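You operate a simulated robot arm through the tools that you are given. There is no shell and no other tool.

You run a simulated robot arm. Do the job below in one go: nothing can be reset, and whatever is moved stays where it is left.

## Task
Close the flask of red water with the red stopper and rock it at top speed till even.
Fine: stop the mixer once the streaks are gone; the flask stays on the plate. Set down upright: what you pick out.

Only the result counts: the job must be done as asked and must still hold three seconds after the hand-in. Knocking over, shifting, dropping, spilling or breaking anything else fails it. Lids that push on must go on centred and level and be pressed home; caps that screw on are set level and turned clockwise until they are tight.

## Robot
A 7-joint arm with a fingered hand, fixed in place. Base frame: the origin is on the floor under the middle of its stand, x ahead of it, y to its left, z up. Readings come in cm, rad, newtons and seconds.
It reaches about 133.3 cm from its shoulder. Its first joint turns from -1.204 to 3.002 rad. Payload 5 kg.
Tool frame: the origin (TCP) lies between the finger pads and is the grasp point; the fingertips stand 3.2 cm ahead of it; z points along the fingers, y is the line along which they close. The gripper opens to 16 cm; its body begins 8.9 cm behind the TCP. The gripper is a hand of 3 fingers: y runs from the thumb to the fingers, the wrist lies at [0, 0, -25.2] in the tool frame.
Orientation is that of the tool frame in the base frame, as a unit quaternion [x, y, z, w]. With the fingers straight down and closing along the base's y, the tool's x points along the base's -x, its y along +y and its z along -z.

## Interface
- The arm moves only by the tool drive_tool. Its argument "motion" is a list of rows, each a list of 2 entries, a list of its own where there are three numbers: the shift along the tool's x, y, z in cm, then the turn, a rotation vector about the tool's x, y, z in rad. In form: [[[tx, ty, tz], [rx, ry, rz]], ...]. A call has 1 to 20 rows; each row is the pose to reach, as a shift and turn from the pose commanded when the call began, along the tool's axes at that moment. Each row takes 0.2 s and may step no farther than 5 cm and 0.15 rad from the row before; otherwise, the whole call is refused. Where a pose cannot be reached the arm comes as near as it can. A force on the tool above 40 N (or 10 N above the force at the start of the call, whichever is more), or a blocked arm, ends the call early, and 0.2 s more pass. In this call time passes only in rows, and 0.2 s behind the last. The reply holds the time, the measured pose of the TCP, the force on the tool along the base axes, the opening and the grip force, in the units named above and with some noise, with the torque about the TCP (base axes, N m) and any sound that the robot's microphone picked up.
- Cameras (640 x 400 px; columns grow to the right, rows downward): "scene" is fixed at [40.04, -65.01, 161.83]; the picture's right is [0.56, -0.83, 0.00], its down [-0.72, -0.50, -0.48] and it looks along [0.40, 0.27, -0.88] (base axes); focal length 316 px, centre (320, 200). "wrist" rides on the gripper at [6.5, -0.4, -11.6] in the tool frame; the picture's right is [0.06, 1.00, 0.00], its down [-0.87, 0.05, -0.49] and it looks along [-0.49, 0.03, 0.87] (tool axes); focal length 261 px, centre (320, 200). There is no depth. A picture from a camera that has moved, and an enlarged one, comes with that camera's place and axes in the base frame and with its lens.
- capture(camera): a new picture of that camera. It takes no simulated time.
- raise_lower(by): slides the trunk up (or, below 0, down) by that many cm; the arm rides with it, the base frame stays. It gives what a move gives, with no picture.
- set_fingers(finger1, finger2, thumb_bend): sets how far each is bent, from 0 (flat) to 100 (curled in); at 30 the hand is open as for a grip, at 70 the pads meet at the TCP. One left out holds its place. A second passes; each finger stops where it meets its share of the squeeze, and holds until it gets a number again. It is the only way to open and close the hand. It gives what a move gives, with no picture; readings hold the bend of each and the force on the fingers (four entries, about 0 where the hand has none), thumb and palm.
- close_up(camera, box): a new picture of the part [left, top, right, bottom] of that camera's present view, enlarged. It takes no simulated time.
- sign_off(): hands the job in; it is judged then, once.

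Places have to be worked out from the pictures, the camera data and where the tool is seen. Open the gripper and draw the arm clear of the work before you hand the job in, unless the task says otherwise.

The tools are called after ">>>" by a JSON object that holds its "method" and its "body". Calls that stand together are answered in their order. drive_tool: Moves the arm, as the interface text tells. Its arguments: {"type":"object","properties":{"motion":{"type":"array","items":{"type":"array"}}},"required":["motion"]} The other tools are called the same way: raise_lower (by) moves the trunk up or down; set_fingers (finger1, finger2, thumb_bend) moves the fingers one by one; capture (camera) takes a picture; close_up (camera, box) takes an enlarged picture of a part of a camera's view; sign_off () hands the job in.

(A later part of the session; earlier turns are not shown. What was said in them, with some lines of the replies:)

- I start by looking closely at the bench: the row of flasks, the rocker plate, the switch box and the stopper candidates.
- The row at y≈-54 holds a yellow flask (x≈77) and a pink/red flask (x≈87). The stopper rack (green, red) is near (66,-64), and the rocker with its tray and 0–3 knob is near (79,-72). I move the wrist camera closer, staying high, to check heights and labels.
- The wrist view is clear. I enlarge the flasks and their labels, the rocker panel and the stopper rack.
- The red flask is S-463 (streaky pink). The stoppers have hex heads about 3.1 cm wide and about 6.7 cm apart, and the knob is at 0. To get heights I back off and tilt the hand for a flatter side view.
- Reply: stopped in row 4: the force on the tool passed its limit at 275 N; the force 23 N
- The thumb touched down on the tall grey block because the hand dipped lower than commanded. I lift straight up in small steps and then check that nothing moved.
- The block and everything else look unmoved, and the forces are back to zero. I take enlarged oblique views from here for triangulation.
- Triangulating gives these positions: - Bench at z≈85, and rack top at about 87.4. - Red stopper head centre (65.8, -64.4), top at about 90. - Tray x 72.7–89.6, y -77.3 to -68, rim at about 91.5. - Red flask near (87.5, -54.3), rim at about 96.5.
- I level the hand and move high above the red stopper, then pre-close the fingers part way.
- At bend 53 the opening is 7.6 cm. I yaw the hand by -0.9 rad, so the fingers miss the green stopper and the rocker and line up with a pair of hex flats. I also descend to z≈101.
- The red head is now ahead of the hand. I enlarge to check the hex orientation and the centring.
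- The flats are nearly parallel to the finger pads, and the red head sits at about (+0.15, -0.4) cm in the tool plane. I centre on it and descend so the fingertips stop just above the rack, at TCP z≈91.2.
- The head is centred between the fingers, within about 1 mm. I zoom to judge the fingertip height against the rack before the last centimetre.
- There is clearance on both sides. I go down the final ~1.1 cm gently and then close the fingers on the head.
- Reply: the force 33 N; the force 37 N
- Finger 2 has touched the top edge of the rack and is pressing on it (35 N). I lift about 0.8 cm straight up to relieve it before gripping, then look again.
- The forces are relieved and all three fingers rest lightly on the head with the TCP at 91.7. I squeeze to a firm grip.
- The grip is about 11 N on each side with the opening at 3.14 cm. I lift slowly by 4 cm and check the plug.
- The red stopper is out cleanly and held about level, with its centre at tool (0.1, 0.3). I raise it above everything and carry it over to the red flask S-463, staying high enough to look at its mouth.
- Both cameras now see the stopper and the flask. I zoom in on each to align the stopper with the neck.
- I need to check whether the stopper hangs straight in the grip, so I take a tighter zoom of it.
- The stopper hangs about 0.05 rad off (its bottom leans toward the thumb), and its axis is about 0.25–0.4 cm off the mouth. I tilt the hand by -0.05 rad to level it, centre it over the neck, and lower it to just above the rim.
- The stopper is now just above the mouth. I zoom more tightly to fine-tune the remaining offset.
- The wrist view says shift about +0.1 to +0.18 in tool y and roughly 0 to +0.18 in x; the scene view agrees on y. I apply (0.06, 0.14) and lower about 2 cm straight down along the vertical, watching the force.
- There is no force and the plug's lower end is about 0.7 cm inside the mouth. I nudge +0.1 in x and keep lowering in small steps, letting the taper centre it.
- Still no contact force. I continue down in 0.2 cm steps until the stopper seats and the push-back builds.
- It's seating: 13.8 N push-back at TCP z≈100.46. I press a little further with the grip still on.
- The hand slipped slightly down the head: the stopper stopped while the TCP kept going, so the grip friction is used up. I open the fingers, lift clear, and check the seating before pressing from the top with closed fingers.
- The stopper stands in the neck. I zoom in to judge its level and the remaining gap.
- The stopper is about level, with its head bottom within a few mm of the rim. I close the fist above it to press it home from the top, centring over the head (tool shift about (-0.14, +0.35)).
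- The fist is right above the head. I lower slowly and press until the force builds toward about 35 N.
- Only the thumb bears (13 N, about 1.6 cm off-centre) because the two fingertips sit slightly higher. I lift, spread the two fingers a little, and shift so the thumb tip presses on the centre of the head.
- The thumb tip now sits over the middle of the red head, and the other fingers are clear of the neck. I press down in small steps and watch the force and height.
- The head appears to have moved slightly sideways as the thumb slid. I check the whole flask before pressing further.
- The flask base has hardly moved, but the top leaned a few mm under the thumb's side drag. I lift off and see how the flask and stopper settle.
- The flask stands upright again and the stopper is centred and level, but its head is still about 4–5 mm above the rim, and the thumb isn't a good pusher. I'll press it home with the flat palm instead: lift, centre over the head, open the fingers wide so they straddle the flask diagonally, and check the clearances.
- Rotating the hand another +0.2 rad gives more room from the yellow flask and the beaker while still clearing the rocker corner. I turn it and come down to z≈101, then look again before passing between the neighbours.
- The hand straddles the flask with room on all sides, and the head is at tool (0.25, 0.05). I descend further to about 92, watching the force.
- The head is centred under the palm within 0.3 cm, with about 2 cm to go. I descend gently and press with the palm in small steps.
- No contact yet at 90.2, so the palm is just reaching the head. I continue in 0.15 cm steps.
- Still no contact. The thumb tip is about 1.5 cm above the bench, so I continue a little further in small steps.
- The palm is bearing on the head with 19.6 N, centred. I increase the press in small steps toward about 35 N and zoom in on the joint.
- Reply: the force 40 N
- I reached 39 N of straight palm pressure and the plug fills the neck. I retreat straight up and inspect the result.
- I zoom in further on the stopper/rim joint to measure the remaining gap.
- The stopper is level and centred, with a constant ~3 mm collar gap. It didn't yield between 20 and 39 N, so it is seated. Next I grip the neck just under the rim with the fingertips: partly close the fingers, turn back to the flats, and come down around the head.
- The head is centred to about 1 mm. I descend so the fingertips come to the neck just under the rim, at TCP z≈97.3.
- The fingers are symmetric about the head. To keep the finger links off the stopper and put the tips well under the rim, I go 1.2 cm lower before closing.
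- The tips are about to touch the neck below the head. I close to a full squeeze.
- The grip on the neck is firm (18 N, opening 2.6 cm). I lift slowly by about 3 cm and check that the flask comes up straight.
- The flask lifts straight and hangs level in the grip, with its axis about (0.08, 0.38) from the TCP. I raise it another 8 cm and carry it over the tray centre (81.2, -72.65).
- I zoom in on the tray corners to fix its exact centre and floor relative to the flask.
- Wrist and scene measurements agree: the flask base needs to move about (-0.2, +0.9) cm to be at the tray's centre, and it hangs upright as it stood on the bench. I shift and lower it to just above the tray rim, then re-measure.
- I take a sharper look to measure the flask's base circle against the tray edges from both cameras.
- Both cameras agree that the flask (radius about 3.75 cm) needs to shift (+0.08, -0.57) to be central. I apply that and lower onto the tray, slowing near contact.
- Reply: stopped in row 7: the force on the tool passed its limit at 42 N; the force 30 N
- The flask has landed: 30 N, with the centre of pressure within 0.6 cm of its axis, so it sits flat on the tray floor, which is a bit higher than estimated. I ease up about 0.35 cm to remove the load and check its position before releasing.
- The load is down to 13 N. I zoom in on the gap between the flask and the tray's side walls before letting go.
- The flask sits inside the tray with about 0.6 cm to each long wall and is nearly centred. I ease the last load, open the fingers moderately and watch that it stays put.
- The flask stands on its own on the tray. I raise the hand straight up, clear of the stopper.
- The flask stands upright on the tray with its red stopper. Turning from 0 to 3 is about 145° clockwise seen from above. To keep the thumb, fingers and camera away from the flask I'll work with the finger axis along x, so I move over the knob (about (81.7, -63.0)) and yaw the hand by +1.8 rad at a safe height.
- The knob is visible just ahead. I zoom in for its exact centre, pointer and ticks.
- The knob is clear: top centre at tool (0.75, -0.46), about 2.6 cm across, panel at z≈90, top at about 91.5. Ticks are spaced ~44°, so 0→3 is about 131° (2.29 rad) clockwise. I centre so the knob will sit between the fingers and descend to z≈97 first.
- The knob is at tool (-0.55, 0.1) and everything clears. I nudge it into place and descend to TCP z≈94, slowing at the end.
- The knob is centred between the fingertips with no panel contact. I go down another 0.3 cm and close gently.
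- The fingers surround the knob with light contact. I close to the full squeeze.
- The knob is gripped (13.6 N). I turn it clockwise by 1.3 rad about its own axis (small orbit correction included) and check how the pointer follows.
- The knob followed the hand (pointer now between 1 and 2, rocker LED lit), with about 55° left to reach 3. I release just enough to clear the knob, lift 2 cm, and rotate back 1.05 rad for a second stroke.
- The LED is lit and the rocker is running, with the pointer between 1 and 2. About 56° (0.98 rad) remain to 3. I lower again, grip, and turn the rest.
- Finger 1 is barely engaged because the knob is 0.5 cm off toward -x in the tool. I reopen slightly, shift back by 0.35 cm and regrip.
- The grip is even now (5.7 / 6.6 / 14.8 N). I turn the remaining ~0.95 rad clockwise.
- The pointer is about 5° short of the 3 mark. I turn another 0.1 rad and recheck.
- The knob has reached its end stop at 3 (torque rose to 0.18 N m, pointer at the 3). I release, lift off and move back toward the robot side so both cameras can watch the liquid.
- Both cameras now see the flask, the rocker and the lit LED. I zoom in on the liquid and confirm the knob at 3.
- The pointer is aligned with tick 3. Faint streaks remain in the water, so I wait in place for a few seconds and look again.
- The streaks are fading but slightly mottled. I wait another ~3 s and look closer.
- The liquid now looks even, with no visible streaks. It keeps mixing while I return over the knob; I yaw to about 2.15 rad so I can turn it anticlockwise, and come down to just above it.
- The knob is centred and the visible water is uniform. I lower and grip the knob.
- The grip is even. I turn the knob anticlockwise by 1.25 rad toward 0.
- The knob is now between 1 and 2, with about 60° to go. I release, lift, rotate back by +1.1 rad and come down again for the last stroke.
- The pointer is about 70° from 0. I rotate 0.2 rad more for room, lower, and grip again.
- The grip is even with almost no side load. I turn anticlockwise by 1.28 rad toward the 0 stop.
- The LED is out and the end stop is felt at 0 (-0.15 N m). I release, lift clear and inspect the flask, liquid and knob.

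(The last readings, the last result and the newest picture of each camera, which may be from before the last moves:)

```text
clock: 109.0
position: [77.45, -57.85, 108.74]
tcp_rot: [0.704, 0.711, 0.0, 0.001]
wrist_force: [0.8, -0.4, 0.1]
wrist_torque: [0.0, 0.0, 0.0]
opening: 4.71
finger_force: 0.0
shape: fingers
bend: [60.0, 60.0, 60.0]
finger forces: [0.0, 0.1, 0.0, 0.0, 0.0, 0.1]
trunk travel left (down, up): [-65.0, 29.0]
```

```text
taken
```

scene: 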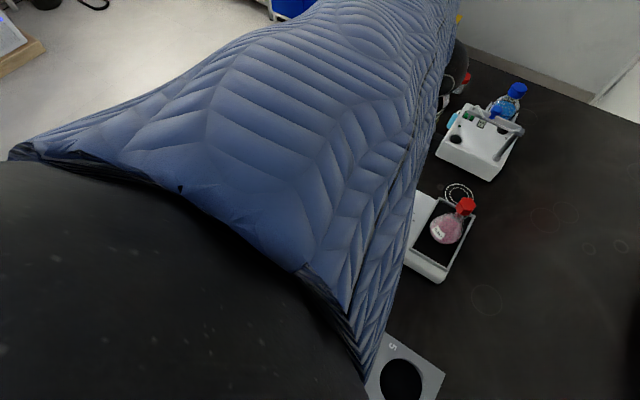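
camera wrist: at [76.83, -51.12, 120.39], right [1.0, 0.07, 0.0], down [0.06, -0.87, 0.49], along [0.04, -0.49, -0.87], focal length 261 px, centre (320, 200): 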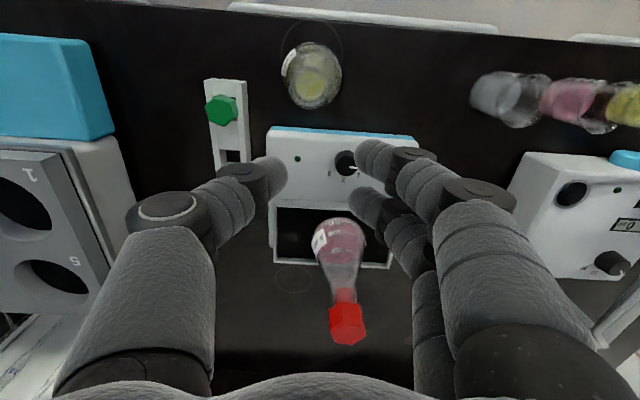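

>>> {"method": "close_up", "body": {"camera": "scene", "box": [420, 190, 480, 250]}}

>>> {"method": "close_up", "body": {"camera": "wrist", "box": [295, 205, 385, 295]}}

>>> {"method": "close_up", "body": {"camera": "wrist", "box": [265, 120, 425, 275]}}

```text
6.67 times, centred on (450, 220) of scene
camera zoom: at [40.04, -65.01, 161.83], right [0.56, -0.83, 0.0], down [-0.72, -0.5, -0.48], along [0.4, 0.27, -0.88], focal length 2109 px, centre (-547, 67)
```

zoom: 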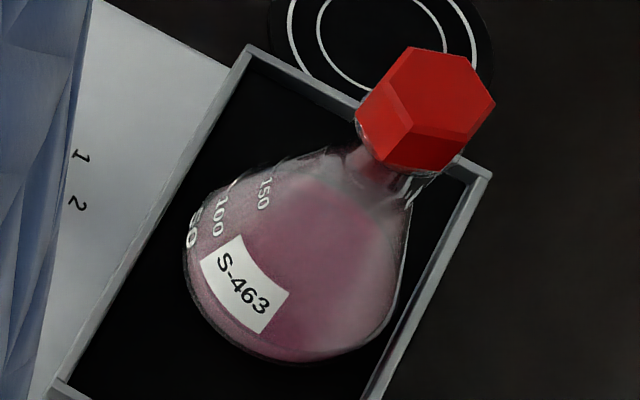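

```text
4.44 times, centred on (340, 250) of wrist
camera zoom: at [76.83, -51.12, 120.39], right [1.0, 0.07, 0.0], down [0.06, -0.87, 0.49], along [0.04, -0.49, -0.87], focal length 1158 px, centre (231, -22)
```

zoom: 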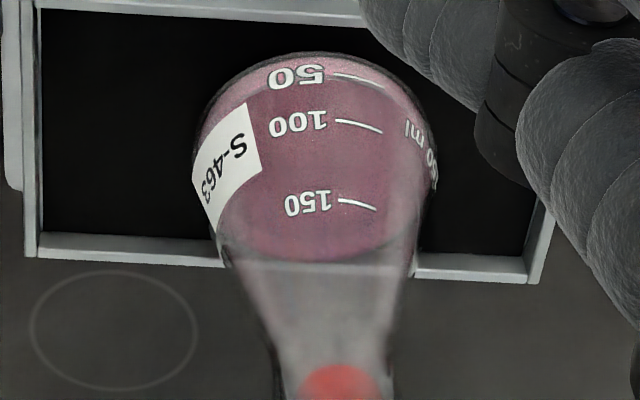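

```text
2.58 times, centred on (345, 198) of wrist
camera zoom: at [76.83, -51.12, 120.39], right [1.0, 0.07, 0.0], down [0.06, -0.87, 0.49], along [0.04, -0.49, -0.87], focal length 673 px, centre (256, 206)
```

zoom: 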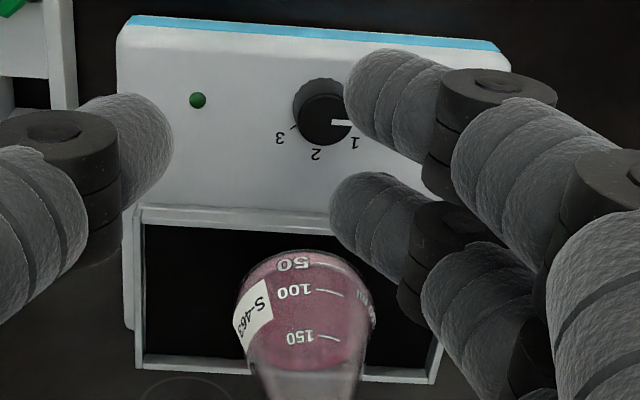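

The LED is off, the pointer is at 0 and the tray is level. I take a very tight zoom on the water to check that no streaks are left, and compare with the still-unmixed yellow flask.

>>> {"method": "close_up", "body": {"camera": "wrist", "box": [320, 212, 365, 262]}}

>>> {"method": "close_up", "body": {"camera": "scene", "box": [438, 212, 462, 244]}}

>>> {"method": "close_up", "body": {"camera": "wrist", "box": [275, 35, 350, 115]}}

```text
8.00 times, centred on (342, 237) of wrist
camera zoom: at [76.83, -51.12, 120.39], right [1.0, 0.07, 0.0], down [0.06, -0.87, 0.49], along [0.04, -0.49, -0.87], focal length 2085 px, centre (140, -96)
```

zoom: 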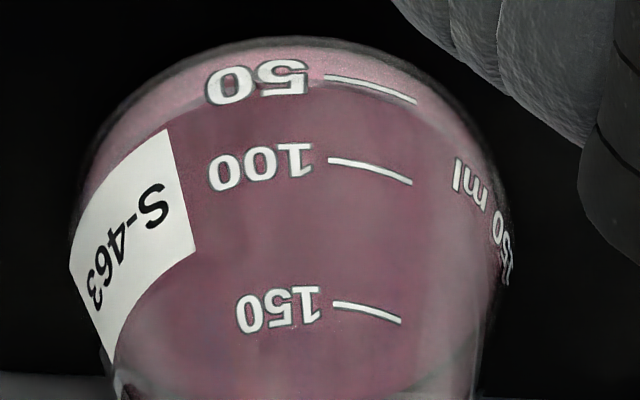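

```text
12.50 times, centred on (450, 228) of scene
camera zoom: at [40.04, -65.01, 161.83], right [0.56, -0.83, 0.0], down [-0.72, -0.5, -0.48], along [0.4, 0.27, -0.88], focal length 3955 px, centre (-1305, -150)
```

zoom: 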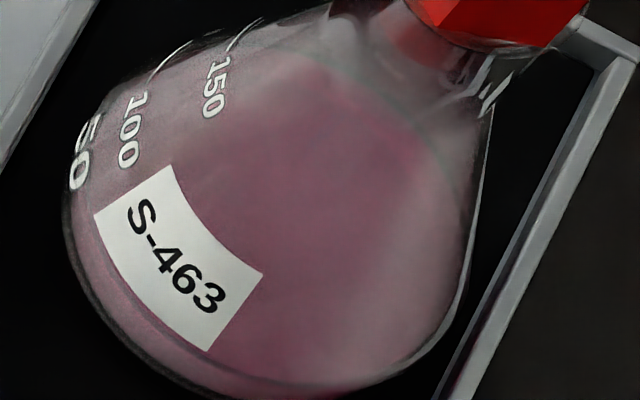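

```text
5.00 times, centred on (312, 75) of wrist
camera zoom: at [76.83, -51.12, 120.39], right [1.0, 0.07, 0.0], down [0.06, -0.87, 0.49], along [0.04, -0.49, -0.87], focal length 1303 px, centre (358, 825)
```

zoom: 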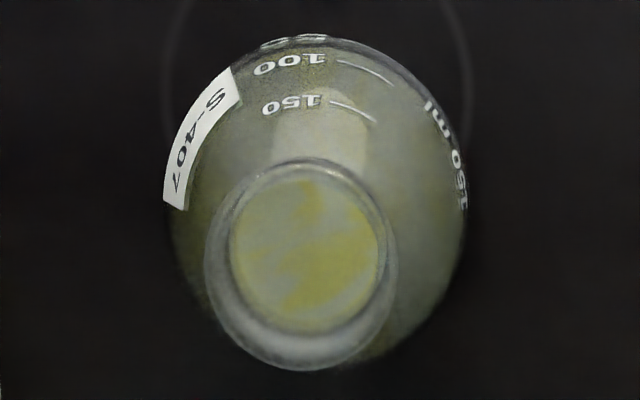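

The red water is uniform now, whereas the yellow one still shows streaks. Before leaving I check the stopper's seating once more from this side view.

>>> {"method": "close_up", "body": {"camera": "wrist", "box": [315, 275, 380, 350]}}

>>> {"method": "close_up", "body": {"camera": "scene", "box": [450, 192, 480, 222]}}

```text
5.33 times, centred on (348, 312) of wrist
camera zoom: at [76.83, -51.12, 120.39], right [1.0, 0.07, 0.0], down [0.06, -0.87, 0.49], along [0.04, -0.49, -0.87], focal length 1390 px, centre (173, -400)
```

zoom: 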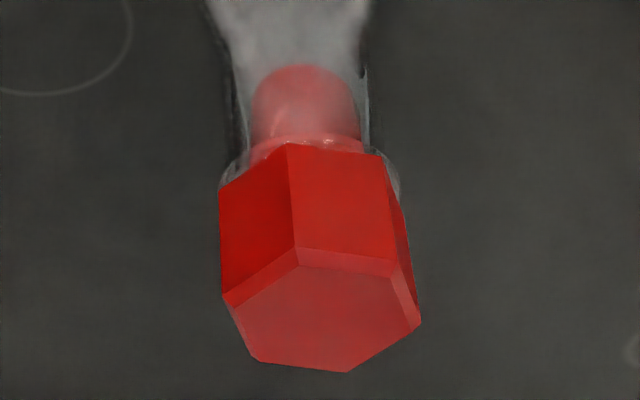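

```text
13.33 times, centred on (465, 207) of scene
camera zoom: at [40.04, -65.01, 161.83], right [0.56, -0.83, 0.0], down [-0.72, -0.5, -0.48], along [0.4, 0.27, -0.88], focal length 4219 px, centre (-1613, 107)
```

zoom: 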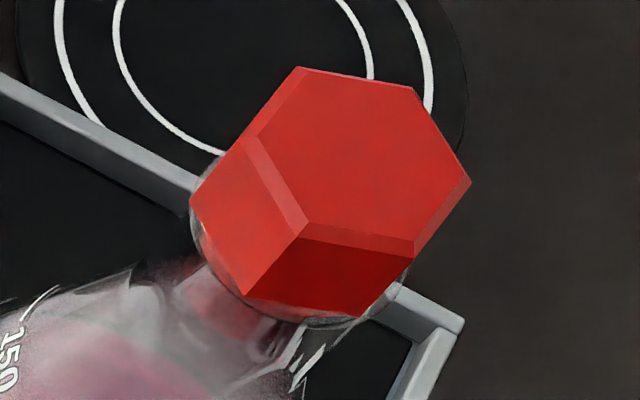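

The stopper is seated at the rim, centred and level. The job on the bench is done, so I withdraw: straight up first, then back toward the robot, slowly, and open the hand.

>>> {"method": "drive_tool", "body": {"motion": [[[0, 0, -2], [0, 0, 0]], [[0, 0, -4.5], [0, 0, 0]], [[0, 0, -7], [0, 0, 0]], [[0, 0, -9.5], [0, 0, 0]], [[0, 0, -12], [0, 0, 0]], [[1, -1, -14], [0, 0, 0]], [[2.5, -2, -15], [0, 0, 0]], [[4.5, -3.5, -15], [0, 0, 0]], [[6.5, -5, -15], [0, 0, 0]], [[8, -6.5, -15], [0, 0, 0]], [[8, -6.5, -15], [0, 0, 0]]]}}

>>> {"method": "set_fingers", "body": {"finger1": 30, "finger2": 30, "thumb_bend": 30}}

>>> {"method": "capture", "body": {"camera": "scene"}}

>>> {"method": "capture", "body": {"camera": "wrist"}}

```text
clock: 111.3
position: [70.73, -50.08, 123.82]
tcp_rot: [0.702, 0.712, 0.0, 0.002]
wrist_force: [0.1, -0.7, 0.2]
wrist_torque: [-0.02, 0.01, -0.02]
opening: 4.71
finger_force: 0.1
shape: fingers
bend: [60.0, 60.0, 60.0]
finger forces: [0.0, 0.1, 0.0, 0.0, 0.1, 0.0]
trunk travel left (down, up): [-65.0, 29.0]
```

```text
clock: 112.3
position: [70.76, -50.05, 123.72]
tcp_rot: [0.702, 0.712, -0.001, 0.003]
wrist_force: [-0.2, 1.2, 0.1]
wrist_torque: [-0.01, 0.0, -0.04]
opening: 16.76
finger_force: 0.1
shape: fingers
bend: [30.0, 30.0, 30.0]
finger forces: [0.1, 0.0, 0.1, 0.0, 0.0, 0.0]
trunk travel left (down, up): [-65.0, 29.0]
```

```text
taken
```

scene: 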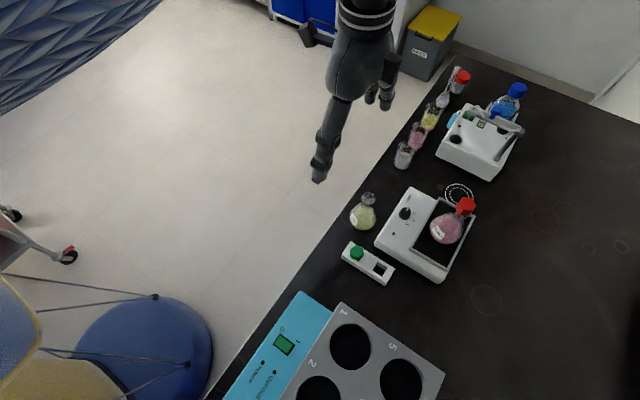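

```text
taken
camera wrist: at [70.17, -43.34, 135.42], right [1.0, 0.08, 0.0], down [0.07, -0.87, 0.49], along [0.04, -0.49, -0.87], focal length 261 px, centre (320, 200)
```

wrist: 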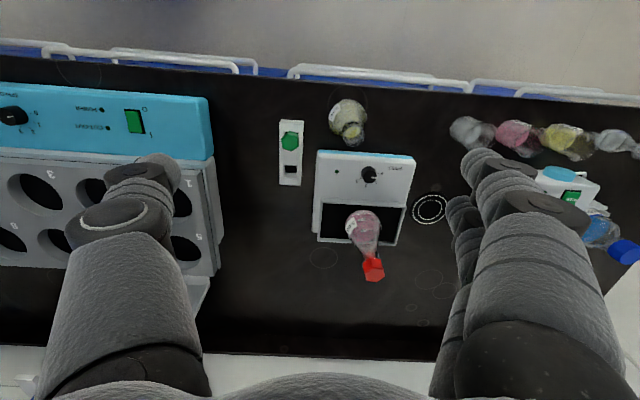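

The arm is clear and the hand is open, and everything else looks to be in its original place. One last zoom on the knob and flask before handing in.

>>> {"method": "close_up", "body": {"camera": "scene", "box": [370, 180, 490, 290]}}

>>> {"method": "close_up", "body": {"camera": "scene", "box": [430, 190, 480, 250]}}

>>> {"method": "close_up", "body": {"camera": "scene", "box": [390, 195, 425, 225]}}

```text
3.64 times, centred on (430, 235) of scene
camera zoom: at [40.04, -65.01, 161.83], right [0.56, -0.83, 0.0], down [-0.72, -0.5, -0.48], along [0.4, 0.27, -0.88], focal length 1151 px, centre (-80, 73)
```

zoom: 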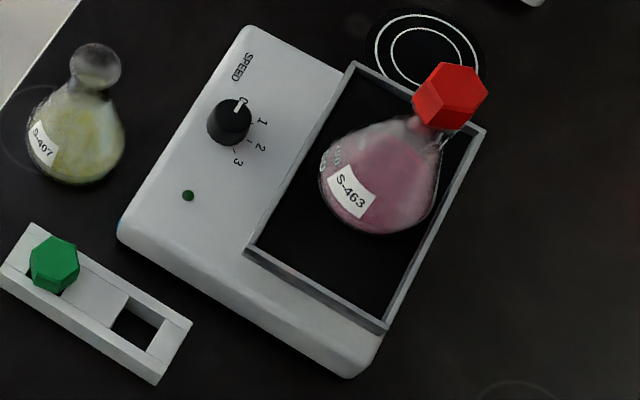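

```text
6.67 times, centred on (455, 220) of scene
camera zoom: at [40.04, -65.01, 161.83], right [0.56, -0.83, 0.0], down [-0.72, -0.5, -0.48], along [0.4, 0.27, -0.88], focal length 2109 px, centre (-580, 67)
```

zoom: 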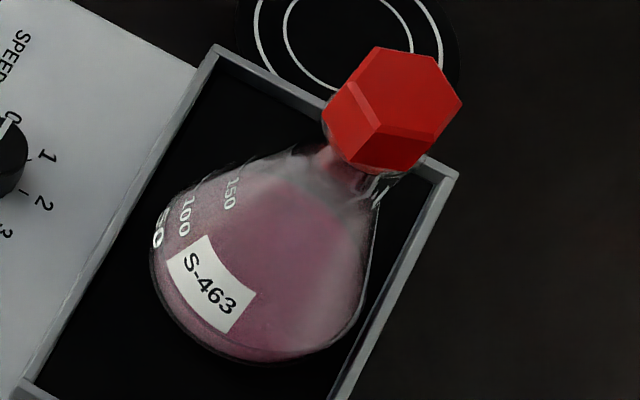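

```text
13.33 times, centred on (408, 210) of scene
camera zoom: at [40.04, -65.01, 161.83], right [0.56, -0.83, 0.0], down [-0.72, -0.5, -0.48], along [0.4, 0.27, -0.88], focal length 4219 px, centre (-847, 67)
```

zoom: 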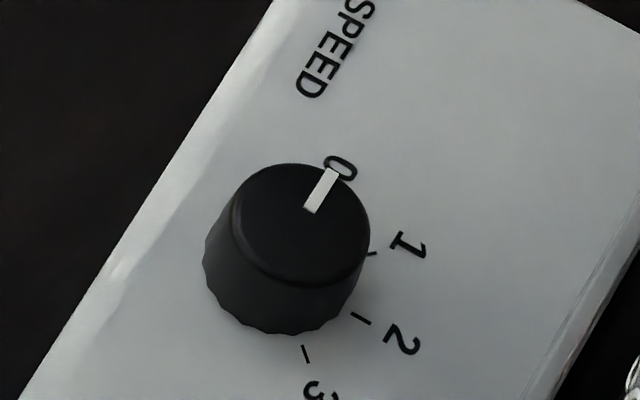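

The knob is back at 0 and the LED is off. The red water is even, the flask stands upright on the plate with its red stopper seated level, and the hand is open and clear. I hand the job in.

>>> {"method": "sign_off", "body": {}}

```text
The job is handed in.
```

I closed the red-water flask (S-463) with the red stopper and rocked it at speed 3 until no streaks were visible. I then stopped the mixer. The flask is still on the plate, upright.

- **Stopper:** it sits centred and level. I pressed it with the palm up to about 39 N. In the close-ups there may still be a 3 mm gap between its head and the flask rim; it moved very little between 20 N and 39 N, so I took it as fully home.
- **Mixing:** the knob is back at 0 and the rocker's light is off. Speed 3 ran for about 12 seconds, with some slower rocking while I turned the knob up and down.
- **Contacts along the way:** early on, the thumb hit the tall grey block hard; the force limit tripped at 275 N. Later a finger pressed on the stopper rack at about 35 N. Neither looked shifted or damaged in the pictures afterwards.
- **Other items:** everything else looks to be where it started, going by the pictures. The hand is open and the arm is clear of the bench work.
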